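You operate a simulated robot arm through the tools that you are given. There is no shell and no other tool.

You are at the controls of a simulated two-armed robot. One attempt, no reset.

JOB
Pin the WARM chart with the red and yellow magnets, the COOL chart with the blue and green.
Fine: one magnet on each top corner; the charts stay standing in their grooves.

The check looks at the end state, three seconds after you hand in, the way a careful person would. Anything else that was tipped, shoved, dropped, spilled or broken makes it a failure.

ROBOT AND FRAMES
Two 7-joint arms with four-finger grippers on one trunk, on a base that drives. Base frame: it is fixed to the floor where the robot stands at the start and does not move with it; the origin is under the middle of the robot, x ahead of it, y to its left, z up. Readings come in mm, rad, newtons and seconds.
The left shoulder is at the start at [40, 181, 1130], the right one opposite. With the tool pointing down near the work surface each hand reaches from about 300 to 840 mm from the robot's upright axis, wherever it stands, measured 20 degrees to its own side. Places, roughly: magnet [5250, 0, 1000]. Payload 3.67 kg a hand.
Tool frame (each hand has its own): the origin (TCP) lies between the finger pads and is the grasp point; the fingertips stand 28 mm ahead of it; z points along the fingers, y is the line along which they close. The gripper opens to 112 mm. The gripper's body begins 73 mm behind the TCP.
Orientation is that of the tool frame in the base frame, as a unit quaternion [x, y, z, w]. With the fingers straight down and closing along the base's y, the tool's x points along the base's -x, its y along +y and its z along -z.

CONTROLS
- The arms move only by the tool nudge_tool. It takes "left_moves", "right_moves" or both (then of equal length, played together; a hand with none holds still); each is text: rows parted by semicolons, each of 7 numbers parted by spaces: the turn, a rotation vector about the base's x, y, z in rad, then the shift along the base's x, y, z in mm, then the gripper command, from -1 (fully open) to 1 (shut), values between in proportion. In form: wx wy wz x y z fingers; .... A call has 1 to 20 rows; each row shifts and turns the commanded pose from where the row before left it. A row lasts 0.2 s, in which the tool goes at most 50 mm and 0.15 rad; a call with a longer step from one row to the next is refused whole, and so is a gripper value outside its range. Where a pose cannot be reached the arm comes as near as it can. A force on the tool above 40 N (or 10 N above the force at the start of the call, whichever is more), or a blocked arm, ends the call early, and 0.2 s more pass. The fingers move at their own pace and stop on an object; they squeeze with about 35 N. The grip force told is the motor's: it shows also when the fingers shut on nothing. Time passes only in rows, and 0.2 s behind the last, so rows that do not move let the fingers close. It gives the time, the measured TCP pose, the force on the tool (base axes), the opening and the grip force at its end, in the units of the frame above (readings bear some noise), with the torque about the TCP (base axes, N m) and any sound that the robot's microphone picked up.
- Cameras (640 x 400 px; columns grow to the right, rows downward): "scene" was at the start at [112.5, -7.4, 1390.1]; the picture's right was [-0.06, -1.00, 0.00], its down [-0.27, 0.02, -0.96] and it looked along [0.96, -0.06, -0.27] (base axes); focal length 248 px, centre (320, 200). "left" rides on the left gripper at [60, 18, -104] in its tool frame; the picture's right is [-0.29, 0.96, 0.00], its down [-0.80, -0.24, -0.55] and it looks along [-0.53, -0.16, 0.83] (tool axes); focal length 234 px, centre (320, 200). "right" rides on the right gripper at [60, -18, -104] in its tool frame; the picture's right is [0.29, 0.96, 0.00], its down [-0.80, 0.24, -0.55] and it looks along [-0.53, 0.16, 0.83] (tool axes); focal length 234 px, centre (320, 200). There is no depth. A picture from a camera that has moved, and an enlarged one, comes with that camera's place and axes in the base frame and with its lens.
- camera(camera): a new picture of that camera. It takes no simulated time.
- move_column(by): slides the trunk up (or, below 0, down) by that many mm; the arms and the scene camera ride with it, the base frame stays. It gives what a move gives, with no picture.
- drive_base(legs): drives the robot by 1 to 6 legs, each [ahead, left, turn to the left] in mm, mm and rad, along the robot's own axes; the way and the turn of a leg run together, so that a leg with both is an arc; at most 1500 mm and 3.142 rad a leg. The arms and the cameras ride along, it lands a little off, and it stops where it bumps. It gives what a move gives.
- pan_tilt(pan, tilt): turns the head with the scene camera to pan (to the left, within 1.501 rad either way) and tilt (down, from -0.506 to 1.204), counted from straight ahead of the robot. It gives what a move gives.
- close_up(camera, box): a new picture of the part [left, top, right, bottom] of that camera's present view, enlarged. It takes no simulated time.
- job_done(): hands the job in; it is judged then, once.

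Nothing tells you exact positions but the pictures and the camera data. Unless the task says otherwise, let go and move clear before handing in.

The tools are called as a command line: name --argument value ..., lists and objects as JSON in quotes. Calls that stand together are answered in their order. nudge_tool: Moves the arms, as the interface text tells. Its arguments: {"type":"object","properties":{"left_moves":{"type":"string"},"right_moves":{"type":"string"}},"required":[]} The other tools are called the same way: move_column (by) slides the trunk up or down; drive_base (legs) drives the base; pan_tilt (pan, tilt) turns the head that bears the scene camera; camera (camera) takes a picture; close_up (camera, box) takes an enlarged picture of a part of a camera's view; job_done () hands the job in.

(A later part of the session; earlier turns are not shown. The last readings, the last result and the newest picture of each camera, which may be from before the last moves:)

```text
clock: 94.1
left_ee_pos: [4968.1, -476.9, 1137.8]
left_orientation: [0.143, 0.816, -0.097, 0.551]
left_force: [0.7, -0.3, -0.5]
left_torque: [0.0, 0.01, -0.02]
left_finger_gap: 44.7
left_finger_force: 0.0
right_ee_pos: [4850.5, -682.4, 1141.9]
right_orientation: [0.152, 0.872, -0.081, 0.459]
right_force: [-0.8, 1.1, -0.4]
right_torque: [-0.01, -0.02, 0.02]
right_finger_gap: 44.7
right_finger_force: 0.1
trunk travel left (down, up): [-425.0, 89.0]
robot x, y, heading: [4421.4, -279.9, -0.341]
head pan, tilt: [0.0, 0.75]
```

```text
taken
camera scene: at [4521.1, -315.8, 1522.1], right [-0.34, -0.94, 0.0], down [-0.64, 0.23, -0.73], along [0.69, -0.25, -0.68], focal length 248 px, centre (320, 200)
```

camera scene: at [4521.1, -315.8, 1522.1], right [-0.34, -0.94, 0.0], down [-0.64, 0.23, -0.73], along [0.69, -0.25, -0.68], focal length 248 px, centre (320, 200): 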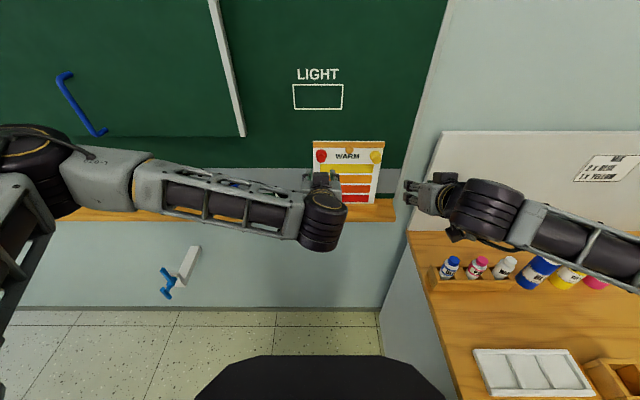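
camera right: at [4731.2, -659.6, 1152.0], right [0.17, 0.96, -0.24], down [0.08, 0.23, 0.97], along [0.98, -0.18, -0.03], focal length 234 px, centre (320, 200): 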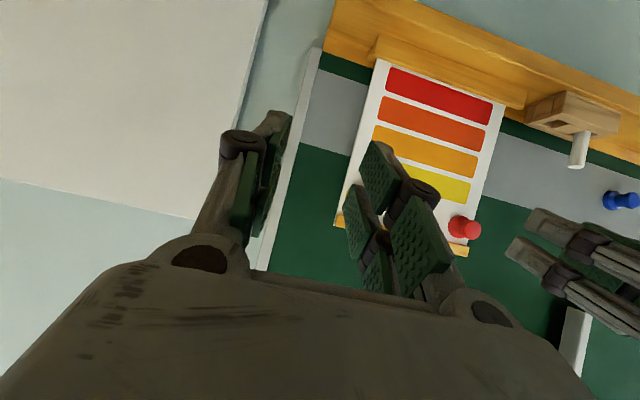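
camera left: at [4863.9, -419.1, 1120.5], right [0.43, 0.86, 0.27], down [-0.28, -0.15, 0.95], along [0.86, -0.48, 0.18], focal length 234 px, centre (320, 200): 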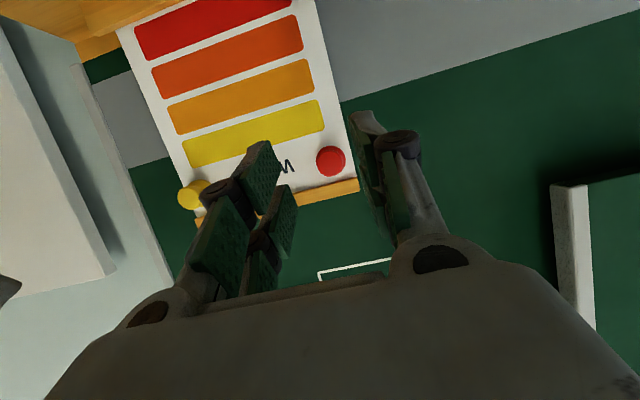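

WARM is done: red top-left, yellow top-right. Next I'll reset both hands to the 30° pick pitch and spread, drive left to the remaining green and blue magnets, then lower the column.

nudge_tool --left_moves "0.0163 0.0447 0 12.2 33.5 0 0; 0.0163 0.0447 0 12.2 33.5 0 0; 0.0163 0.0447 0 12.3 33.5 0 0; 0 0 0 0 0 0 0; 0 0 0 0 0 0 0" --right_moves "0 0 0 0 0 0 0; -0.0092 -0.025 0 26.1 32.7 0 0; -0.0092 -0.025 0 26.1 32.7 0 0; -0.0092 -0.025 0 26.2 32.7 0 0; 0 0 0 0 0 0 0"

drive_base --legs '[[0, 388, 0]]'

camera --camera "scene"

camera --camera "left"

camera --camera "right"

```text
clock: 95.3
left_ee_pos: [5002.0, -377.8, 1141.8]
left_orientation: [0.15, 0.853, -0.087, 0.492]
left_force: [-0.4, 0.3, -1.3]
left_torque: [0.03, 0.03, -0.01]
left_finger_gap: 56.1
left_finger_force: 0.1
right_ee_pos: [4926.6, -586.1, 1143.8]
right_orientation: [0.149, 0.853, -0.087, 0.493]
right_force: [-0.6, -0.1, 0.3]
right_torque: [-0.02, -0.02, -0.02]
right_finger_gap: 56.0
right_finger_force: 0.0
trunk travel left (down, up): [-425.0, 89.0]
robot x, y, heading: [4423.9, -277.6, -0.341]
head pan, tilt: [0.0, 0.75]
```

```text
clock: 97.8
left_ee_pos: [5132.6, -4.3, 1139.5]
left_orientation: [0.144, 0.854, -0.083, 0.493]
left_force: [-0.1, 0.8, 0.0]
left_torque: [0.0, 0.01, 0.01]
left_finger_gap: 55.8
left_finger_force: 0.1
right_ee_pos: [5059.8, -213.7, 1143.3]
right_orientation: [0.143, 0.854, -0.083, 0.493]
right_force: [0.4, -0.8, 0.5]
right_torque: [0.01, 0.01, 0.02]
right_finger_gap: 56.0
right_finger_force: 0.1
trunk travel left (down, up): [-425.0, 89.0]
robot x, y, heading: [4555.3, 88.2, -0.331]
head pan, tilt: [0.0, 0.75]
```

```text
taken
camera scene: at [4650.0, 50.8, 1522.2], right [-0.33, -0.94, 0.0], down [-0.64, 0.22, -0.73], along [0.69, -0.24, -0.68], focal length 248 px, centre (320, 200)
```

scene: 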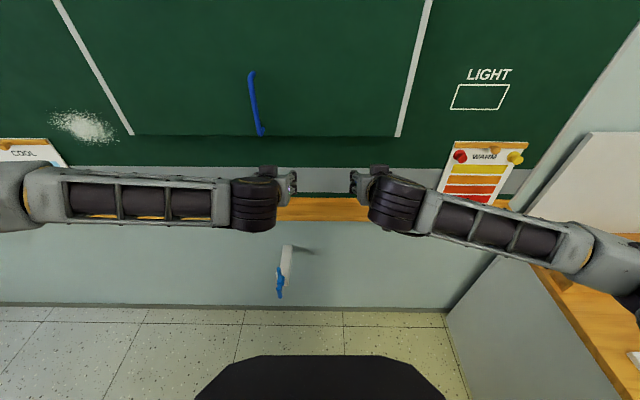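

```text
taken
camera left: at [5026.2, 52.2, 1139.8], right [0.45, 0.86, 0.25], down [-0.15, -0.2, 0.97], along [0.88, -0.47, 0.04], focal length 234 px, centre (320, 200)
```

left: 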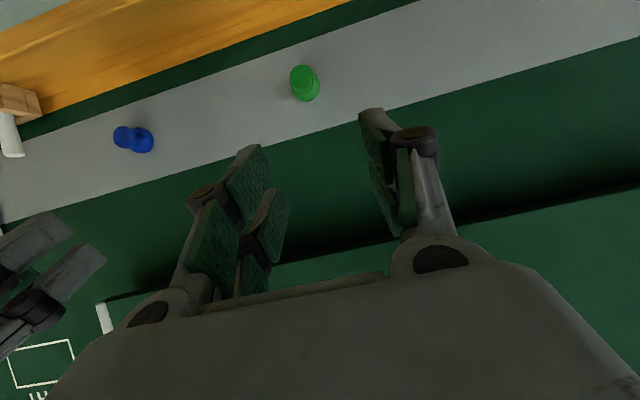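

```text
taken
camera right: at [4939.6, -191.7, 1142.8], right [0.18, 0.95, -0.25], down [0.0, 0.26, 0.97], along [0.98, -0.17, 0.04], focal length 234 px, centre (320, 200)
```

right: 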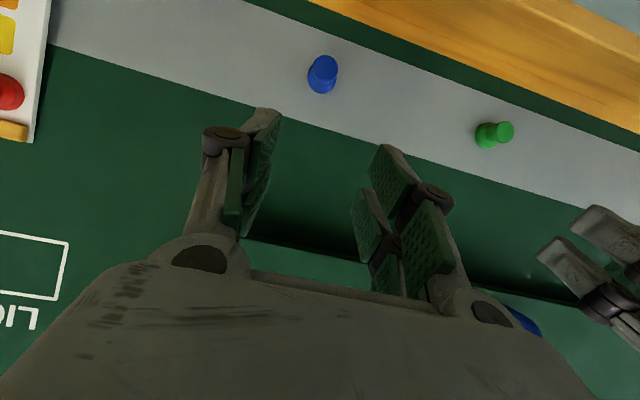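

drive_base --legs '[[0, 10, -0.017]]'

move_column --by -112

camera --camera "left"

camera --camera "right"

```text
clock: 98.5
left_ee_pos: [5133.7, -6.4, 1140.3]
left_orientation: [0.151, 0.852, -0.087, 0.493]
left_force: [-0.1, -1.3, -0.1]
left_torque: [-0.02, -0.01, 0.05]
left_finger_gap: 56.2
left_finger_force: 0.0
right_ee_pos: [5057.5, -213.9, 1142.1]
right_orientation: [0.151, 0.852, -0.088, 0.493]
right_force: [-0.2, -0.6, 0.3]
right_torque: [0.02, -0.02, 0.05]
right_finger_gap: 55.7
right_finger_force: 0.0
trunk travel left (down, up): [-425.0, 89.0]
robot x, y, heading: [4556.5, 100.5, -0.353]
head pan, tilt: [0.0, 0.75]
```

```text
clock: 100.0
left_ee_pos: [5134.3, -4.5, 1029.5]
left_orientation: [0.152, 0.853, -0.088, 0.492]
left_force: [-1.0, 0.2, 0.5]
left_torque: [-0.01, -0.01, 0.01]
left_finger_gap: 55.8
left_finger_force: 0.0
right_ee_pos: [5058.2, -212.4, 1031.0]
right_orientation: [0.151, 0.853, -0.089, 0.492]
right_force: [0.2, -0.4, 0.7]
right_torque: [0.01, -0.02, -0.03]
right_finger_gap: 55.6
right_finger_force: 0.1
trunk travel left (down, up): [-313.0, 201.0]
robot x, y, heading: [4559.8, 97.5, -0.351]
head pan, tilt: [0.0, 0.75]
```

```text
taken
camera left: at [5028.9, 53.8, 1027.6], right [0.47, 0.85, 0.25], down [-0.16, -0.2, 0.97], along [0.87, -0.49, 0.04], focal length 234 px, centre (320, 200)
```

left: 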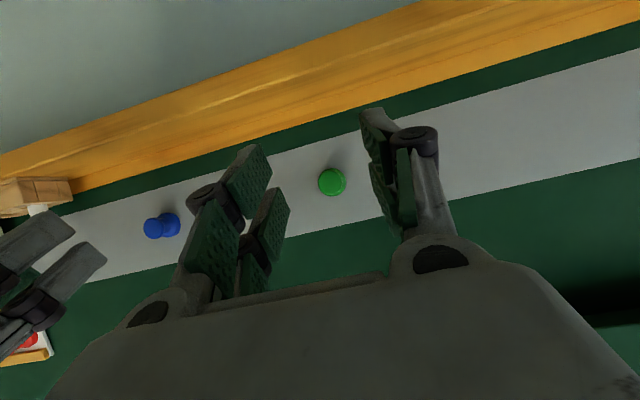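

```text
taken
camera right: at [4938.1, -188.5, 1030.6], right [0.19, 0.95, -0.25], down [0.0, 0.26, 0.97], along [0.98, -0.19, 0.05], focal length 234 px, centre (320, 200)
```

right: 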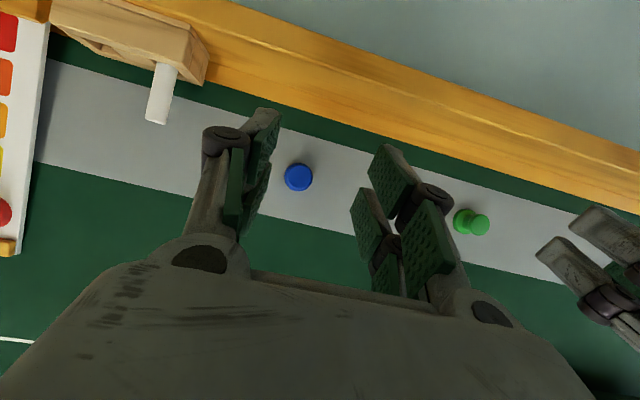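

Green and blue are in view in front of the left and right hands. I'll advance 75 mm with small lateral corrections and re-check.

nudge_tool --left_moves "0 0 0 23 -10.1 0.2 0; 0 0 0 23 -10.1 0.2 0; 0 0 0 22.9 -10 0.1 0; 0 0 0 0 0 0 0" --right_moves "0 0 0 22.7 -10.7 -0.2 0; 0 0 0 22.7 -10.7 -0.2 0; 0 0 0 22.7 -10.8 -0.1 0; 0 0 0 0 0 0 0"

close_up --camera "left" --box '[200, 90, 440, 240]'

close_up --camera "right" --box '[200, 90, 440, 240]'

```text
clock: 101.0
left_ee_pos: [5204.1, -36.8, 1029.8]
left_orientation: [0.152, 0.852, -0.089, 0.492]
left_force: [-0.2, -1.0, 0.5]
left_torque: [-0.01, -0.04, -0.01]
left_finger_gap: 55.8
left_finger_force: 0.1
right_ee_pos: [5124.4, -246.1, 1030.0]
right_orientation: [0.15, 0.853, -0.088, 0.493]
right_force: [-0.4, 0.1, -0.3]
right_torque: [0.02, 0.01, 0.0]
right_finger_gap: 56.0
right_finger_force: 0.1
trunk travel left (down, up): [-313.0, 201.0]
robot x, y, heading: [4556.1, 99.8, -0.347]
head pan, tilt: [0.0, 0.75]
```

```text
2.67 times, centred on (320, 165) of left
camera zoom: at [5098.5, 22.8, 1028.4], right [0.47, 0.85, 0.25], down [-0.16, -0.2, 0.97], along [0.87, -0.49, 0.04], focal length 624 px, centre (320, 293)
```

zoom: 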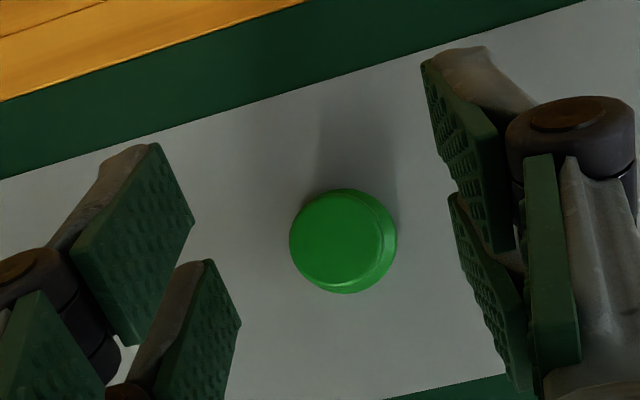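

```text
2.67 times, centred on (320, 165) of right
camera zoom: at [5005.3, -220.9, 1030.0], right [0.19, 0.95, -0.25], down [0.0, 0.26, 0.97], along [0.98, -0.19, 0.05], focal length 624 px, centre (320, 293)
```

zoom: 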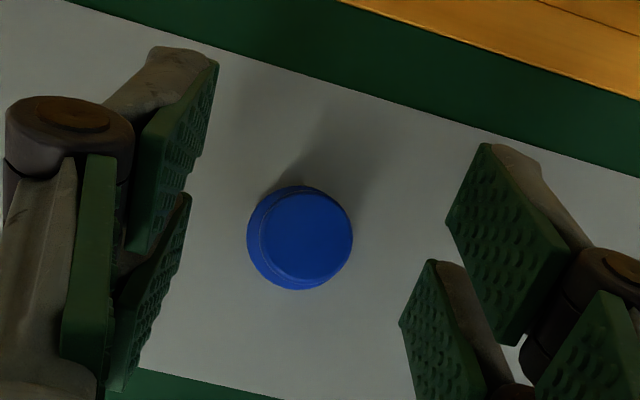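

Both are within 1–2 mm. I'll advance the last ~37 mm and close the grippers.

nudge_tool --left_moves "0 0 0 11.3 -3.9 -0.3 0; 0 0 0 11.3 -3.9 -0.3 0; 0 0 0 11.4 -4 -0.4 0; 0 0 0 0 0 0 0; 0 0 0 0 0 0 0" --right_moves "0 0 0 12.2 -3.9 0.3 0; 0 0 0 12.2 -3.9 0.3 0; 0 0 0 12.3 -4 0.4 0; 0 0 0 0 0 0 0; 0 0 0 0 0 0 0"

close_up --camera "left" --box '[200, 90, 440, 240]'

close_up --camera "right" --box '[200, 90, 440, 240]'

```text
clock: 102.2
left_ee_pos: [5237.7, -46.5, 1028.3]
left_orientation: [0.152, 0.853, -0.088, 0.491]
left_force: [0.4, 0.5, -0.3]
left_torque: [0.01, 0.0, 0.0]
left_finger_gap: 56.3
left_finger_force: 0.2
right_ee_pos: [5161.9, -255.2, 1030.4]
right_orientation: [0.151, 0.852, -0.089, 0.493]
right_force: [0.0, -0.7, 0.0]
right_torque: [-0.03, -0.01, 0.0]
right_finger_gap: 56.1
right_finger_force: 0.0
trunk travel left (down, up): [-313.0, 201.0]
robot x, y, heading: [4557.7, 94.3, -0.347]
head pan, tilt: [0.0, 0.75]
```

```text
2.67 times, centred on (320, 165) of left
camera zoom: at [5132.3, 11.2, 1027.3], right [0.47, 0.85, 0.25], down [-0.16, -0.2, 0.97], along [0.87, -0.49, 0.04], focal length 624 px, centre (320, 293)
```

zoom: 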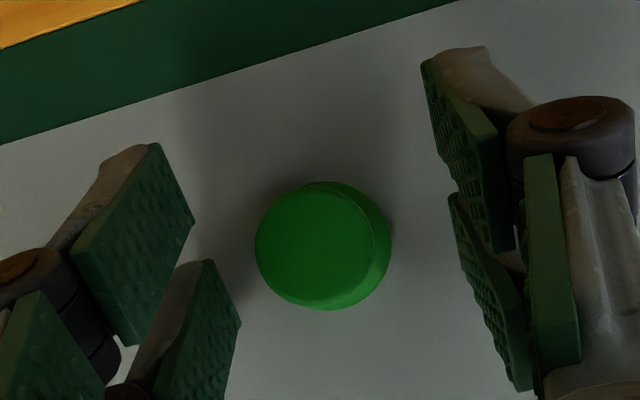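

```text
2.67 times, centred on (320, 165) of right
camera zoom: at [5042.5, -231.2, 1030.2], right [0.19, 0.95, -0.25], down [0.01, 0.26, 0.97], along [0.98, -0.19, 0.04], focal length 624 px, centre (320, 293)
```

zoom: 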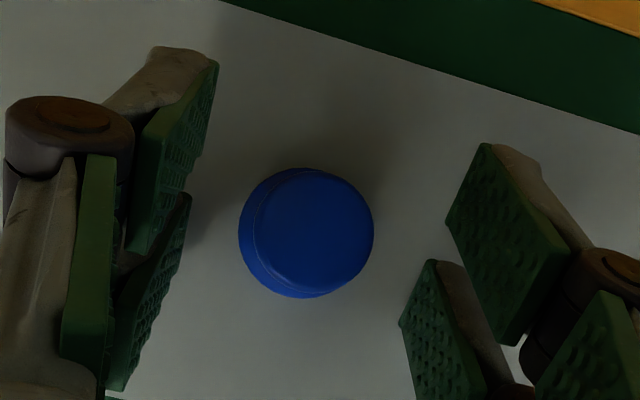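

nudge_tool --left_moves "0 0 0 -0.3 -0.8 2 0; 0 0 0 0 0 0 0.5; 0 0 0 0 0 0 1; 0 0 0 0 0 0 1; 0 0 0 0 0 0 1" --right_moves "0 0 0 -0.4 -1.2 0 0; 0 0 0 0 0 0 0.5; 0 0 0 0 0 0 1; 0 0 0 0 0 0 1; 0 0 0 0 0 0 1"

nudge_tool --left_moves "0 0 0 -9.4 3.4 0 1; 0 0 0 -9.4 3.4 0 1; 0 0 0 -18.8 6.9 0 1; 0 0 0 -18.8 6.9 0 1; 0 0 0 -18.8 6.9 0 1; 0 0 0 -18.8 6.9 0 1; 0 0 0 0 0 0 1" --right_moves "0 0 0 -9.4 3.4 0 1; 0 0 0 -9.4 3.4 0 1; 0 0 0 -18.8 6.9 0 1; 0 0 0 -18.8 6.9 0 1; 0 0 0 -18.8 6.9 0 1; 0 0 0 -18.8 6.9 0 1; 0 0 0 0 0 0 1"

close_up --camera "left" --box '[220, 80, 420, 205]'

close_up --camera "right" --box '[220, 80, 420, 205]'

camera --camera "scene"

```text
clock: 103.4
left_ee_pos: [5237.2, -46.7, 1030.7]
left_orientation: [0.152, 0.852, -0.088, 0.493]
left_force: [1.7, -1.0, 0.0]
left_torque: [-0.03, -0.01, -0.02]
left_finger_gap: 21.2
left_finger_force: 35.0
right_ee_pos: [5162.1, -257.0, 1030.0]
right_orientation: [0.151, 0.852, -0.089, 0.493]
right_force: [-4.5, 1.1, 2.4]
right_torque: [0.01, -0.04, 0.02]
right_finger_gap: 21.1
right_finger_force: 35.0
trunk travel left (down, up): [-313.0, 201.0]
robot x, y, heading: [4554.7, 94.1, -0.349]
head pan, tilt: [0.0, 0.75]
```

```text
clock: 105.0
left_ee_pos: [5142.2, -11.0, 1030.9]
left_orientation: [0.151, 0.853, -0.088, 0.491]
left_force: [-0.2, -0.3, 0.1]
left_torque: [-0.03, -0.02, -0.06]
left_finger_gap: 21.0
left_finger_force: 35.3
right_ee_pos: [5069.0, -223.8, 1029.6]
right_orientation: [0.151, 0.852, -0.089, 0.493]
right_force: [0.9, -0.1, 0.1]
right_torque: [0.01, 0.0, 0.02]
right_finger_gap: 21.4
right_finger_force: 34.9
trunk travel left (down, up): [-313.0, 201.0]
robot x, y, heading: [4557.9, 98.5, -0.352]
head pan, tilt: [0.0, 0.75]
```

```text
3.20 times, centred on (320, 142) of left
camera zoom: at [5037.4, 46.2, 1028.7], right [0.47, 0.85, 0.25], down [-0.16, -0.2, 0.97], along [0.87, -0.49, 0.04], focal length 749 px, centre (320, 384)
```

zoom: 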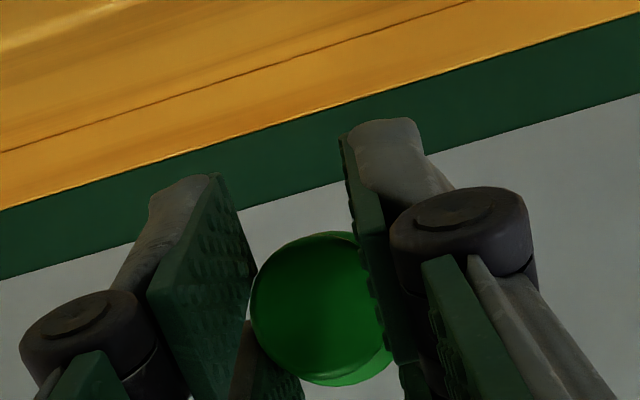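

```text
3.20 times, centred on (320, 142) of right
camera zoom: at [4949.5, -199.7, 1030.0], right [0.19, 0.95, -0.25], down [0.01, 0.26, 0.97], along [0.98, -0.19, 0.04], focal length 749 px, centre (320, 384)
```

zoom: 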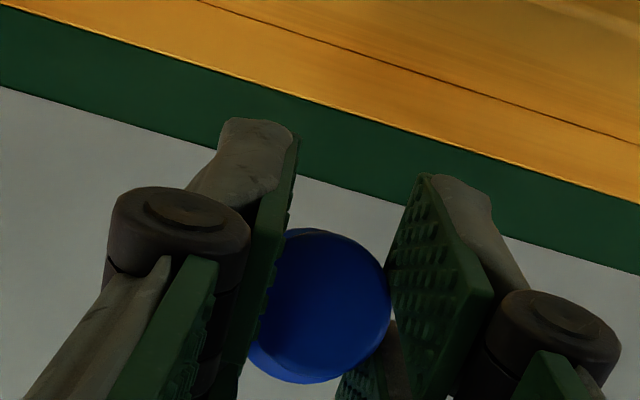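

```text
taken
camera scene: at [4653.6, 58.9, 1409.7], right [-0.34, -0.94, 0.0], down [-0.64, 0.23, -0.73], along [0.69, -0.25, -0.68], focal length 248 px, centre (320, 200)
```

scene: 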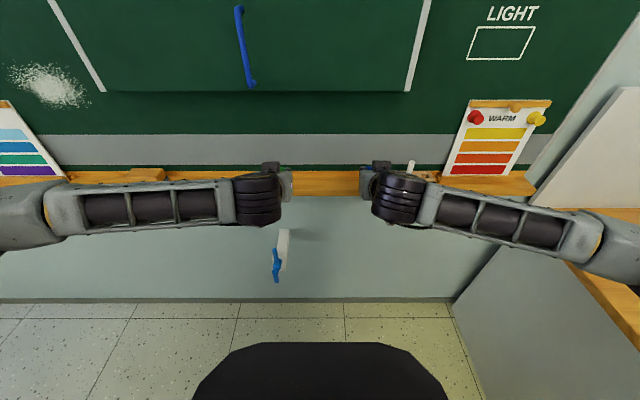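

Both magnets are held squarely. I'll raise the column again, look to the left toward the COOL chart for obstacles, then drive.

move_column --by 112

pan_tilt --pan 0.8 --tilt 0.45

camera --camera "scene"

pan_tilt --pan 1.4 --tilt 0.6

camera --camera "scene"

```text
clock: 106.4
left_ee_pos: [5142.0, -13.1, 1141.6]
left_orientation: [0.152, 0.853, -0.088, 0.491]
left_force: [0.1, -0.6, -0.6]
left_torque: [-0.01, 0.02, -0.01]
left_finger_gap: 21.0
left_finger_force: 35.0
right_ee_pos: [5068.8, -223.1, 1142.2]
right_orientation: [0.151, 0.852, -0.089, 0.493]
right_force: [0.4, 0.6, -0.1]
right_torque: [0.03, 0.02, 0.02]
right_finger_gap: 21.3
right_finger_force: 35.1
trunk travel left (down, up): [-425.0, 89.0]
robot x, y, heading: [4556.5, 94.2, -0.353]
head pan, tilt: [0.0, 0.75]
```

```text
clock: 107.5
left_ee_pos: [5143.3, -11.3, 1142.5]
left_orientation: [0.152, 0.853, -0.088, 0.491]
left_force: [0.2, -0.2, -1.2]
left_torque: [0.0, 0.05, -0.01]
left_finger_gap: 21.1
left_finger_force: 34.9
right_ee_pos: [5070.7, -223.2, 1143.4]
right_orientation: [0.151, 0.852, -0.089, 0.493]
right_force: [0.2, -0.3, 0.6]
right_torque: [0.0, 0.02, 0.0]
right_finger_gap: 21.1
right_finger_force: 34.9
trunk travel left (down, up): [-425.0, 89.0]
robot x, y, heading: [4559.5, 96.1, -0.358]
head pan, tilt: [0.799, 0.45]
```

```text
taken
camera scene: at [4658.2, 127.5, 1548.6], right [0.43, -0.9, 0.0], down [-0.39, -0.19, -0.9], along [0.81, 0.39, -0.44], focal length 248 px, centre (320, 200)
```

scene: 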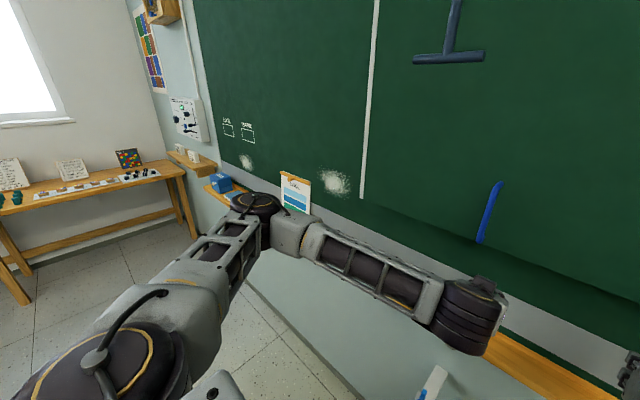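

```text
clock: 108.5
left_ee_pos: [5142.0, -12.0, 1142.0]
left_orientation: [0.151, 0.853, -0.088, 0.491]
left_force: [0.1, -0.1, -0.7]
left_torque: [-0.04, -0.01, -0.04]
left_finger_gap: 21.1
left_finger_force: 34.4
right_ee_pos: [5068.5, -222.4, 1144.2]
right_orientation: [0.15, 0.853, -0.088, 0.493]
right_force: [-0.4, 0.0, -1.2]
right_torque: [0.01, 0.0, -0.02]
right_finger_gap: 21.0
right_finger_force: 35.1
trunk travel left (down, up): [-425.0, 89.0]
robot x, y, heading: [4555.9, 98.7, -0.351]
head pan, tilt: [1.4, 0.6]
```

```text
taken
camera scene: at [4619.4, 164.3, 1535.1], right [0.87, -0.5, 0.0], down [-0.28, -0.49, -0.83], along [0.41, 0.72, -0.56], focal length 248 px, centre (320, 200)
```

scene: 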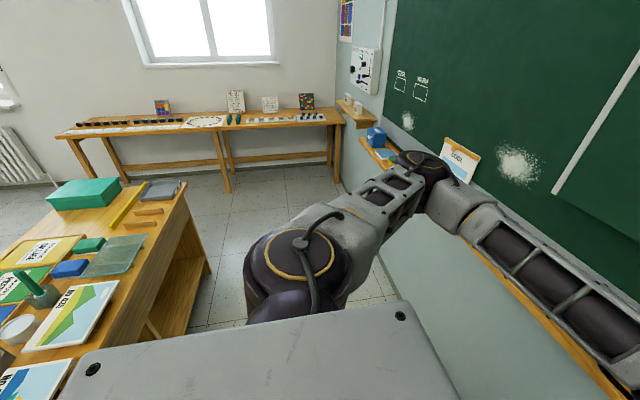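

The way left is clear (FRAMES table rear edge is ~200 mm behind my base). I'll drive left in two steps, backing slightly, checking heading.

drive_base --legs '[[-25, 440, -0.01]]'

pan_tilt --pan 0.4 --tilt 0.6

camera --camera "scene"

```text
clock: 111.2
left_ee_pos: [5267.0, 388.2, 1142.2]
left_orientation: [0.157, 0.851, -0.091, 0.492]
left_force: [-0.3, -0.4, -0.8]
left_torque: [0.02, -0.02, 0.02]
left_finger_gap: 21.2
left_finger_force: 34.9
right_ee_pos: [5190.4, 177.4, 1142.0]
right_orientation: [0.157, 0.851, -0.093, 0.492]
right_force: [0.2, 0.3, -1.6]
right_torque: [0.0, 0.03, -0.02]
right_finger_gap: 20.9
right_finger_force: 34.6
trunk travel left (down, up): [-425.0, 89.0]
robot x, y, heading: [4684.5, 508.5, -0.369]
head pan, tilt: [1.4, 0.6]
```

```text
clock: 112.5
left_ee_pos: [5267.0, 389.4, 1141.9]
left_orientation: [0.158, 0.852, -0.092, 0.491]
left_force: [0.1, 0.8, -0.6]
left_torque: [0.0, 0.03, 0.03]
left_finger_gap: 20.9
left_finger_force: 34.5
right_ee_pos: [5189.6, 178.7, 1143.4]
right_orientation: [0.157, 0.851, -0.092, 0.493]
right_force: [0.6, 0.7, 0.3]
right_torque: [0.0, -0.05, -0.02]
right_finger_gap: 21.0
right_finger_force: 34.5
trunk travel left (down, up): [-425.0, 89.0]
robot x, y, heading: [4684.3, 506.5, -0.365]
head pan, tilt: [0.4, 0.6]
```

```text
taken
camera scene: at [4789.4, 500.2, 1535.0], right [0.04, -1.0, 0.0], down [-0.56, -0.02, -0.82], along [0.82, 0.03, -0.57], focal length 248 px, centre (320, 200)
```

scene: 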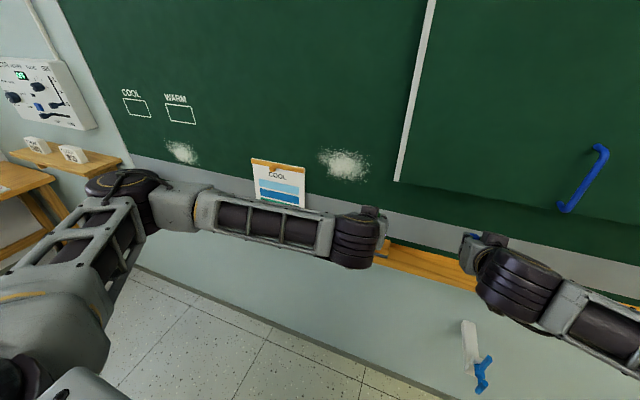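

drive_base --legs '[[0, 440, 0.012]]'

pan_tilt --pan 0.0 --tilt 0.7

camera --camera "scene"

camera --camera "left"

camera --camera "right"

```text
clock: 115.2
left_ee_pos: [5423.3, 811.3, 1141.6]
left_orientation: [0.151, 0.852, -0.087, 0.493]
left_force: [0.3, 0.1, 0.2]
left_torque: [0.0, 0.0, 0.02]
left_finger_gap: 21.2
left_finger_force: 35.0
right_ee_pos: [5350.3, 600.9, 1143.7]
right_orientation: [0.151, 0.852, -0.089, 0.493]
right_force: [0.1, 0.6, -0.3]
right_torque: [-0.02, 0.0, -0.01]
right_finger_gap: 21.0
right_finger_force: 35.3
trunk travel left (down, up): [-425.0, 89.0]
robot x, y, heading: [4836.9, 921.7, -0.349]
head pan, tilt: [0.4, 0.6]
```

```text
clock: 116.1
left_ee_pos: [5423.1, 813.3, 1141.9]
left_orientation: [0.152, 0.853, -0.088, 0.492]
left_force: [-0.2, 0.2, -0.1]
left_torque: [-0.01, 0.01, 0.0]
left_finger_gap: 21.1
left_finger_force: 35.6
right_ee_pos: [5351.2, 601.4, 1142.5]
right_orientation: [0.151, 0.852, -0.089, 0.493]
right_force: [-0.6, -0.1, -1.2]
right_torque: [-0.01, 0.01, -0.01]
right_finger_gap: 21.1
right_finger_force: 34.8
trunk travel left (down, up): [-425.0, 89.0]
robot x, y, heading: [4839.0, 921.5, -0.352]
head pan, tilt: [0.0, 0.7]
```

```text
taken
camera scene: at [4936.1, 883.5, 1526.4], right [-0.34, -0.94, 0.0], down [-0.61, 0.22, -0.76], along [0.72, -0.26, -0.64], focal length 248 px, centre (320, 200)
```

scene: 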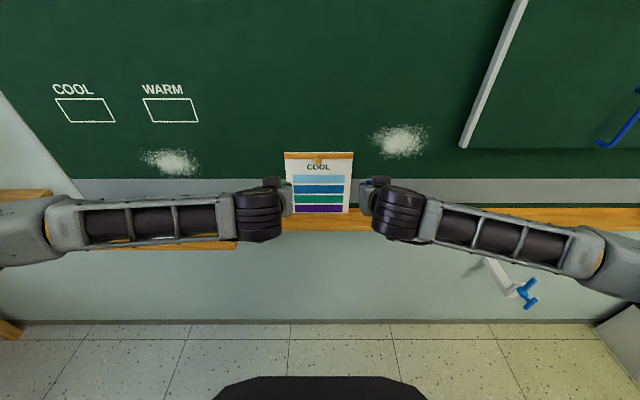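

```text
taken
camera left: at [5318.0, 871.1, 1141.4], right [0.47, 0.85, 0.25], down [-0.16, -0.2, 0.97], along [0.87, -0.49, 0.04], focal length 234 px, centre (320, 200)
```

left: 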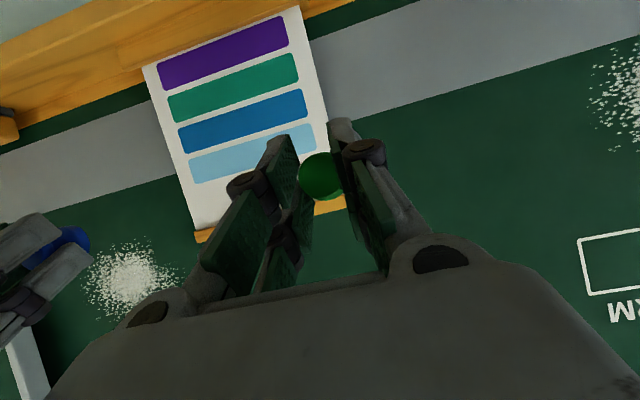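

```text
taken
camera right: at [5230.4, 625.3, 1142.6], right [0.19, 0.95, -0.25], down [0.01, 0.26, 0.97], along [0.98, -0.19, 0.04], focal length 234 px, centre (320, 200)
```

right: 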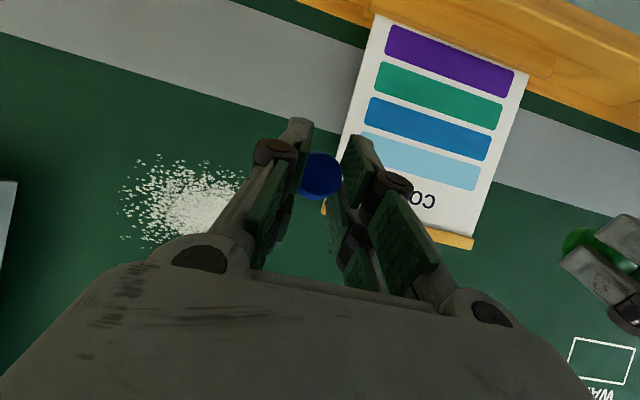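

I'm centred on the COOL chart. I'll zoom in to locate its corners.

close_up --camera "scene" --box '[270, 130, 370, 192]'

close_up --camera "left" --box '[140, 140, 380, 290]'

close_up --camera "right" --box '[290, 110, 530, 260]'

```text
6.40 times, centred on (320, 161) of scene
camera zoom: at [4936.1, 883.5, 1526.4], right [-0.34, -0.94, 0.0], down [-0.61, 0.22, -0.76], along [0.72, -0.26, -0.64], focal length 1587 px, centre (320, 450)
```

zoom: 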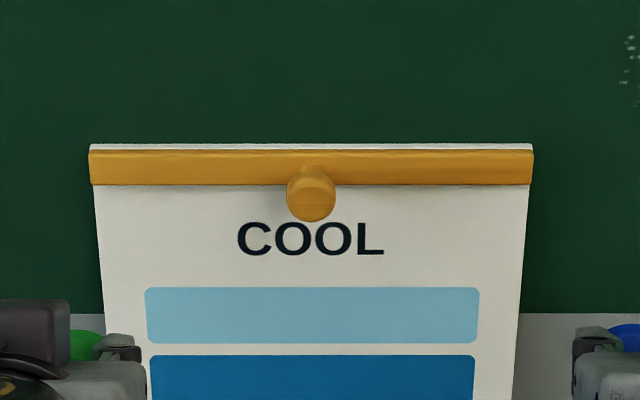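

```text
2.67 times, centred on (260, 215) of left
camera zoom: at [5318.0, 871.1, 1141.4], right [0.47, 0.85, 0.25], down [-0.16, -0.2, 0.97], along [0.87, -0.49, 0.04], focal length 624 px, centre (480, 160)
```

zoom: 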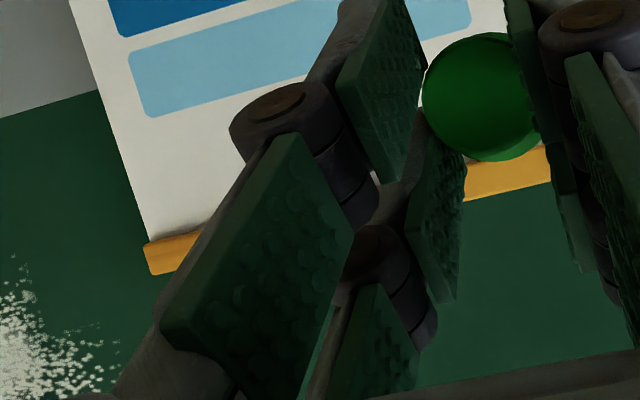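

```text
2.67 times, centred on (410, 185) of right
camera zoom: at [5230.4, 625.3, 1142.6], right [0.19, 0.95, -0.25], down [0.01, 0.26, 0.97], along [0.98, -0.19, 0.04], focal length 624 px, centre (80, 240)
```

zoom: 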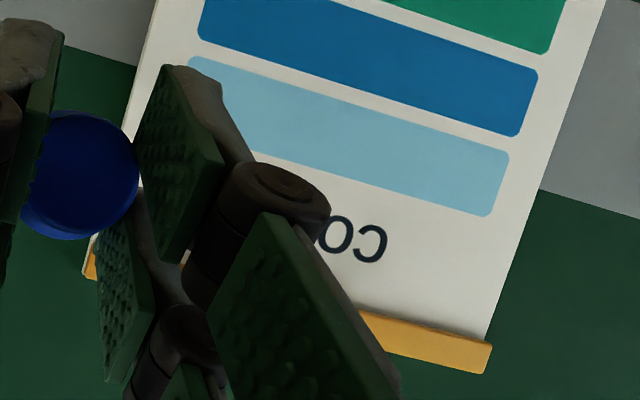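

COOL corners: b≈2426 (right) and 2626 (left), top z≈1170. I'll park the left hand slightly left and bring the right hand (blue) in front of the right corner.

nudge_tool --left_moves "0 0 0 4.7 27.5 0 1; 0 0 0 4.8 27.6 0 1; 0 0 0 0 0 0 1; 0 0 0 0 0 0 1; 0 0 0 0 0 0 1; 0 0 0 0 0 0 1" --right_moves "0 0 0 0 0 0 1; 0 0 0 0 0 0 1; 0.0091 0.0251 0 24.3 8.3 -0.7 1; 0.0091 0.0251 0 24.3 8.3 -0.7 1; 0.0092 0.025 0 24.3 8.3 -0.7 1; 0 0 0 0 0 0 1"

close_up --camera "right" --box '[220, 80, 420, 205]'

camera --camera "left"

camera --camera "right"

close_up --camera "scene" --box '[240, 120, 440, 245]'

```text
clock: 117.5
left_ee_pos: [5432.3, 868.0, 1142.8]
left_orientation: [0.151, 0.852, -0.087, 0.493]
left_force: [0.3, -0.6, -0.6]
left_torque: [0.03, 0.01, 0.03]
left_finger_gap: 21.2
left_finger_force: 35.0
right_ee_pos: [5422.4, 624.7, 1141.0]
right_orientation: [0.155, 0.872, -0.083, 0.457]
right_force: [0.3, -0.6, 0.0]
right_torque: [-0.02, -0.01, 0.03]
right_finger_gap: 20.8
right_finger_force: 34.9
trunk travel left (down, up): [-425.0, 89.0]
robot x, y, heading: [4839.7, 922.6, -0.352]
head pan, tilt: [0.0, 0.7]
```

```text
3.20 times, centred on (320, 142) of right
camera zoom: at [5303.3, 650.1, 1150.5], right [0.18, 0.95, -0.24], down [0.08, 0.23, 0.97], along [0.98, -0.19, -0.04], focal length 749 px, centre (320, 384)
```

zoom: 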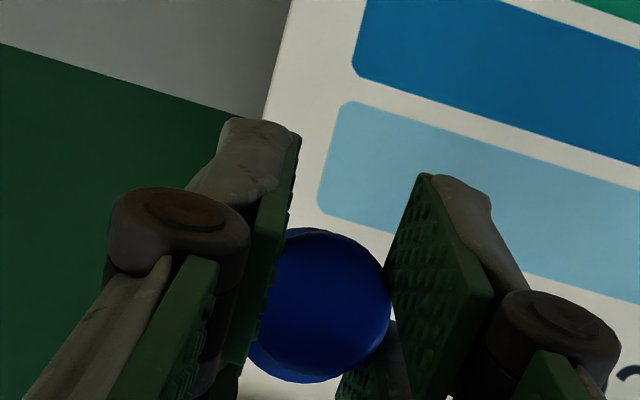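

```text
taken
camera left: at [5326.7, 926.0, 1141.1], right [0.47, 0.85, 0.25], down [-0.16, -0.2, 0.97], along [0.87, -0.49, 0.04], focal length 234 px, centre (320, 200)
```

left: 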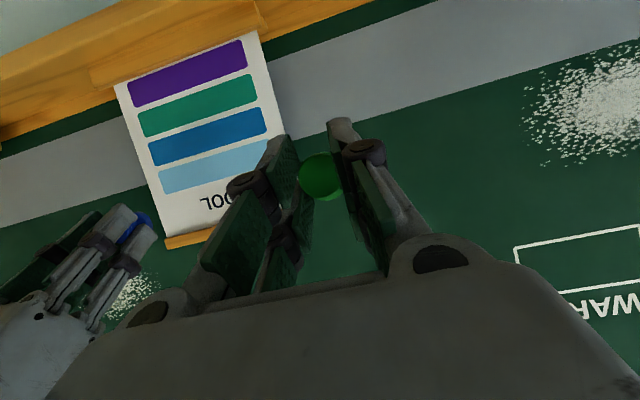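

```text
taken
camera right: at [5303.3, 650.1, 1150.5], right [0.18, 0.95, -0.24], down [0.08, 0.23, 0.97], along [0.98, -0.19, -0.04], focal length 234 px, centre (320, 200)
```

right: 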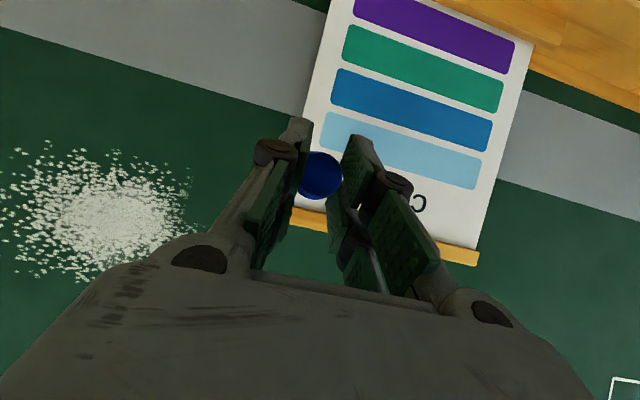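

```text
3.20 times, centred on (340, 182) of scene
camera zoom: at [4935.8, 882.6, 1526.4], right [-0.34, -0.94, 0.0], down [-0.61, 0.22, -0.76], along [0.72, -0.26, -0.64], focal length 793 px, centre (256, 256)
```

zoom: 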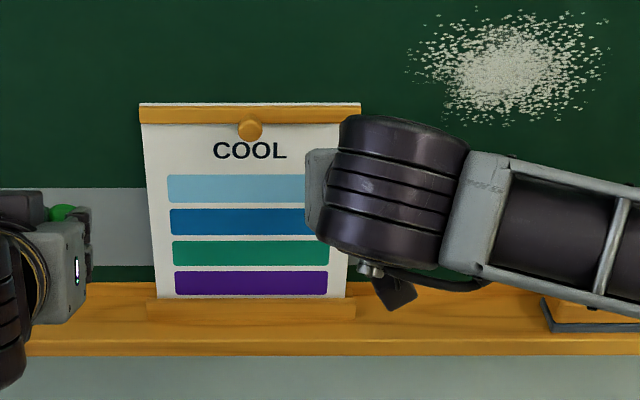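

nudge_tool --right_moves "0 0 0 12.3 -3.3 0 1; 0 0 0 12.3 -3.3 0 1; 0 0 0 12.2 -3.3 0 1; 0 0 0 0 0 0 1"

close_up --camera "left" --box '[80, 150, 240, 250]'

close_up --camera "right" --box '[220, 80, 420, 205]'

```text
clock: 118.5
left_ee_pos: [5431.3, 868.1, 1141.7]
left_orientation: [0.152, 0.853, -0.089, 0.492]
left_force: [0.3, 0.4, -0.4]
left_torque: [0.03, 0.03, 0.0]
left_finger_gap: 21.2
left_finger_force: 35.1
right_ee_pos: [5459.1, 615.8, 1142.3]
right_orientation: [0.154, 0.871, -0.083, 0.459]
right_force: [0.1, 0.0, -0.3]
right_torque: [-0.03, 0.02, 0.0]
right_finger_gap: 20.9
right_finger_force: 34.8
trunk travel left (down, up): [-425.0, 89.0]
robot x, y, heading: [4837.4, 920.8, -0.348]
head pan, tilt: [0.0, 0.7]
```

```text
4.00 times, centred on (160, 200) of left
camera zoom: at [5326.9, 926.6, 1141.0], right [0.47, 0.85, 0.25], down [-0.16, -0.2, 0.97], along [0.87, -0.49, 0.04], focal length 937 px, centre (960, 200)
```

zoom: 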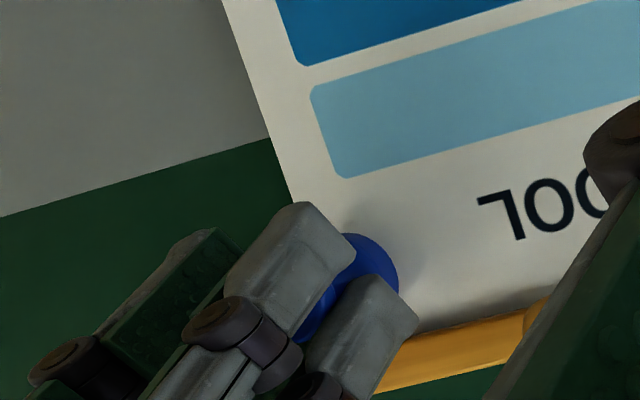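

```text
3.20 times, centred on (320, 142) of right
camera zoom: at [5340.4, 639.9, 1151.8], right [0.18, 0.95, -0.24], down [0.08, 0.23, 0.97], along [0.98, -0.19, -0.03], focal length 749 px, centre (320, 384)
```

zoom: 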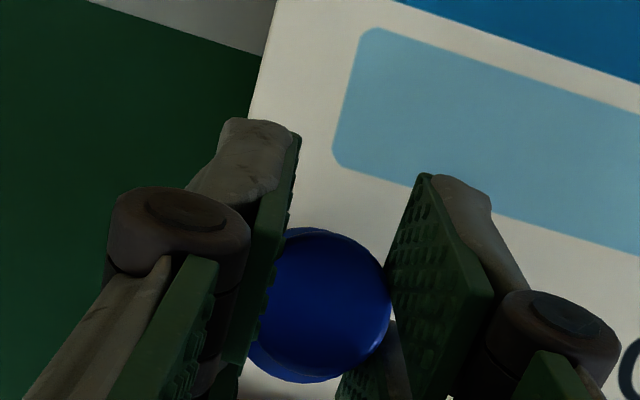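

nudge_tool --right_moves "0 0 0 2.8 -1.0 -0.2 1; 0 0 0 2.8 -1.0 -0.2 1; 0 0 0 0 0 0 1"

nudge_tool --right_moves "0 0 0 1.9 -0.7 -0.1 1; 0 0 0 0 0 0 1"

nudge_tool --right_moves "0 0 0 1.4 -0.5 -0.1 1; 0 0 0 0 0 0 1"

```text
clock: 119.3
left_ee_pos: [5431.9, 867.1, 1142.6]
left_orientation: [0.152, 0.853, -0.089, 0.492]
left_force: [-0.3, -0.5, -0.5]
left_torque: [0.04, -0.01, -0.02]
left_finger_gap: 21.3
left_finger_force: 34.9
right_ee_pos: [5465.4, 612.8, 1140.8]
right_orientation: [0.154, 0.871, -0.083, 0.459]
right_force: [-0.5, -1.2, 0.1]
right_torque: [0.0, 0.0, 0.02]
right_finger_gap: 20.8
right_finger_force: 35.8
trunk travel left (down, up): [-425.0, 89.0]
robot x, y, heading: [4840.5, 920.9, -0.355]
head pan, tilt: [0.0, 0.7]
```

```text
clock: 119.9
left_ee_pos: [5432.2, 868.2, 1142.0]
left_orientation: [0.153, 0.853, -0.089, 0.491]
left_force: [-0.5, 0.6, -0.3]
left_torque: [0.01, 0.03, 0.0]
left_finger_gap: 21.2
left_finger_force: 35.3
right_ee_pos: [5466.9, 614.3, 1141.1]
right_orientation: [0.154, 0.872, -0.082, 0.458]
right_force: [2.5, -1.2, -0.5]
right_torque: [-0.04, -0.03, 0.01]
right_finger_gap: 21.0
right_finger_force: 35.1
trunk travel left (down, up): [-425.0, 89.0]
robot x, y, heading: [4843.7, 920.4, -0.349]
head pan, tilt: [0.0, 0.7]
```

```text
clock: 120.5
left_ee_pos: [5432.5, 868.5, 1142.5]
left_orientation: [0.153, 0.853, -0.09, 0.492]
left_force: [-0.4, 0.3, 0.5]
left_torque: [-0.01, 0.04, 0.0]
left_finger_gap: 21.5
left_finger_force: 35.1
right_ee_pos: [5468.4, 612.6, 1140.9]
right_orientation: [0.154, 0.871, -0.083, 0.459]
right_force: [-1.2, 0.4, -0.1]
right_torque: [-0.02, -0.07, 0.01]
right_finger_gap: 21.0
right_finger_force: 35.0
trunk travel left (down, up): [-425.0, 89.0]
robot x, y, heading: [4842.3, 922.0, -0.35]
head pan, tilt: [0.0, 0.7]
```

nudge_tool --right_moves "0 0 0 1.2 -0.4 0 1; 0 0 0 0 0 0 1"

close_up --camera "left" --box '[80, 150, 240, 250]'

```text
clock: 121.1
left_ee_pos: [5431.8, 868.0, 1141.6]
left_orientation: [0.152, 0.852, -0.089, 0.492]
left_force: [1.1, -0.2, -0.5]
left_torque: [0.03, -0.01, -0.03]
left_finger_gap: 21.3
left_finger_force: 35.2
right_ee_pos: [5467.9, 612.2, 1142.9]
right_orientation: [0.153, 0.872, -0.083, 0.458]
right_force: [-5.1, 2.4, -2.4]
right_torque: [0.02, 0.02, 0.04]
right_finger_gap: 21.3
right_finger_force: 35.1
trunk travel left (down, up): [-425.0, 89.0]
robot x, y, heading: [4838.7, 923.1, -0.349]
head pan, tilt: [0.0, 0.7]
```

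```text
4.00 times, centred on (160, 200) of left
camera zoom: at [5326.6, 926.8, 1141.2], right [0.47, 0.85, 0.25], down [-0.16, -0.2, 0.97], along [0.87, -0.49, 0.04], focal length 937 px, centre (960, 200)
```

zoom: 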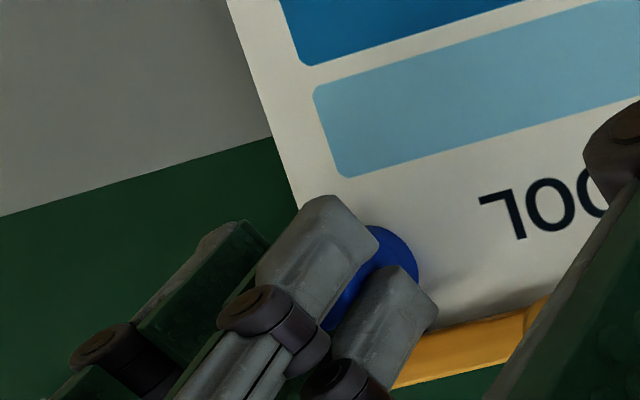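

Blue is in contact with a light ~6 N press. I'll open the right fingers and check that it stays.

nudge_tool --right_moves "0 0 0 0 0 0 0.5; 0 0 0 0 0 0 0.3; 0 0 0 0 0 0 0.2; 0 0 0 0 0 0 0.2"

camera --camera "right"

close_up --camera "left" --box '[80, 150, 240, 250]'

```text
clock: 122.1
left_ee_pos: [5431.7, 868.5, 1141.7]
left_orientation: [0.152, 0.853, -0.089, 0.492]
left_force: [-0.6, 1.0, -0.2]
left_torque: [0.02, -0.01, -0.03]
left_finger_gap: 21.3
left_finger_force: 35.0
right_ee_pos: [5470.4, 612.1, 1142.2]
right_orientation: [0.153, 0.872, -0.082, 0.458]
right_force: [0.1, -0.6, 0.8]
right_torque: [0.0, 0.0, -0.03]
right_finger_gap: 44.7
right_finger_force: 0.1
trunk travel left (down, up): [-425.0, 89.0]
robot x, y, heading: [4838.1, 920.6, -0.35]
head pan, tilt: [0.0, 0.7]
```

```text
taken
camera right: at [5350.0, 635.6, 1150.8], right [0.18, 0.95, -0.24], down [0.08, 0.23, 0.97], along [0.98, -0.19, -0.03], focal length 234 px, centre (320, 200)
```

right: 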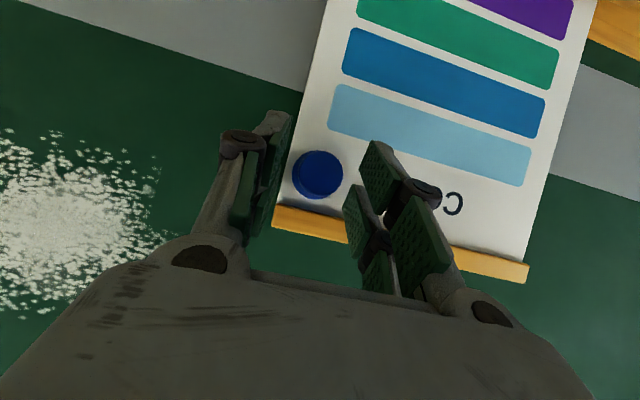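

```text
4.00 times, centred on (160, 200) of left
camera zoom: at [5327.0, 926.6, 1141.0], right [0.47, 0.85, 0.25], down [-0.16, -0.2, 0.97], along [0.87, -0.49, 0.04], focal length 937 px, centre (960, 200)
```

zoom: 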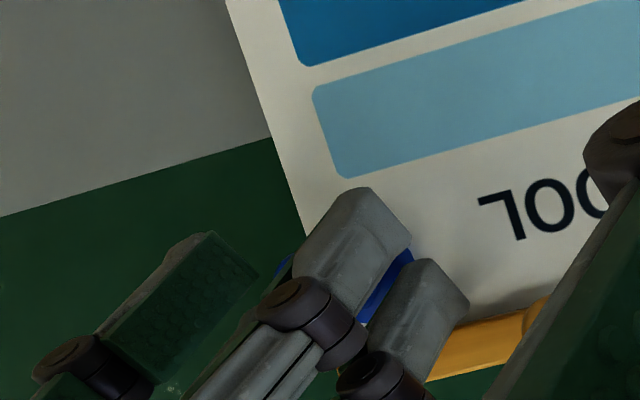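

Blue holds on the top-right corner of COOL. I'll withdraw the right hand straight back and then aside.

nudge_tool --right_moves "0 0 0 -9.4 3.4 0 0.2; 0 0 0 -9.4 3.4 0 0.2; 0 0 0 -18.8 6.9 0 0.2; 0 0 0 -18.8 6.9 0 0.2; 0 0 0 -18.8 6.9 0 0.2; 0 0 0 -18.8 6.9 0 0.2; 0 0 0 -10 -27 0 0.2; 0 0 0 -10 -27 0 0.2; 0 0 0 0 0 0 0.2"

camera --camera "right"

camera --camera "left"

close_up --camera "left" --box '[220, 80, 420, 205]'

```text
clock: 124.1
left_ee_pos: [5432.3, 869.2, 1141.1]
left_orientation: [0.151, 0.853, -0.088, 0.491]
left_force: [0.3, 0.0, -0.6]
left_torque: [-0.01, 0.02, -0.04]
left_finger_gap: 21.1
left_finger_force: 35.1
right_ee_pos: [5356.6, 592.7, 1139.7]
right_orientation: [0.154, 0.872, -0.083, 0.458]
right_force: [-0.2, 0.4, 0.4]
right_torque: [-0.02, 0.02, -0.01]
right_finger_gap: 44.9
right_finger_force: 0.1
trunk travel left (down, up): [-425.0, 89.0]
robot x, y, heading: [4838.0, 917.9, -0.352]
head pan, tilt: [0.0, 0.7]
```

```text
taken
camera right: at [5236.5, 616.8, 1148.9], right [0.18, 0.95, -0.24], down [0.08, 0.23, 0.97], along [0.98, -0.19, -0.04], focal length 234 px, centre (320, 200)
```

right: 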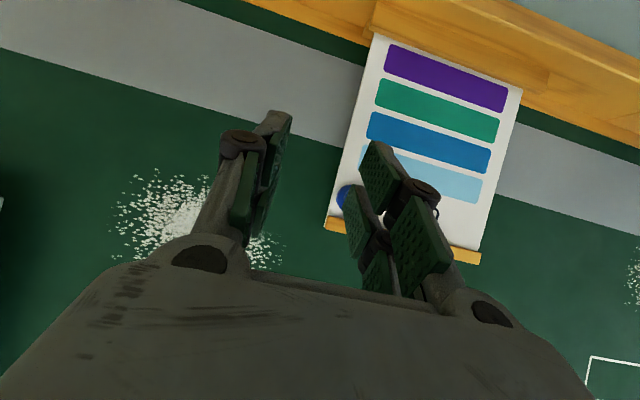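

```text
taken
camera left: at [5327.5, 927.5, 1140.7], right [0.47, 0.85, 0.25], down [-0.16, -0.2, 0.97], along [0.87, -0.49, 0.04], focal length 234 px, centre (320, 200)
```

left: 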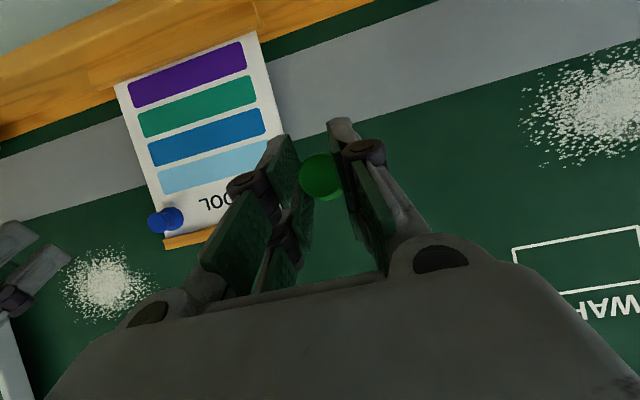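

```text
3.20 times, centred on (320, 142) of left
camera zoom: at [5327.5, 927.5, 1140.7], right [0.47, 0.85, 0.25], down [-0.16, -0.2, 0.97], along [0.87, -0.49, 0.04], focal length 749 px, centre (320, 384)
```

zoom: 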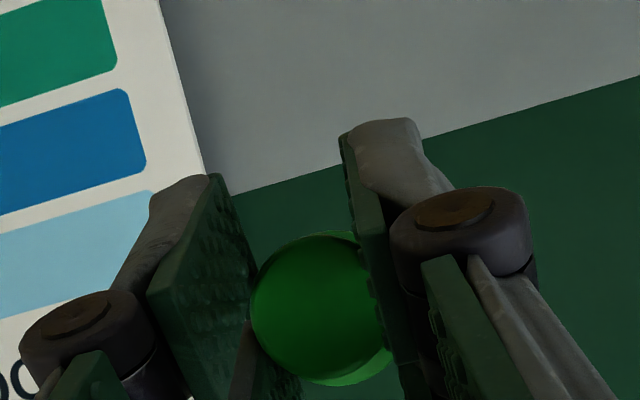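

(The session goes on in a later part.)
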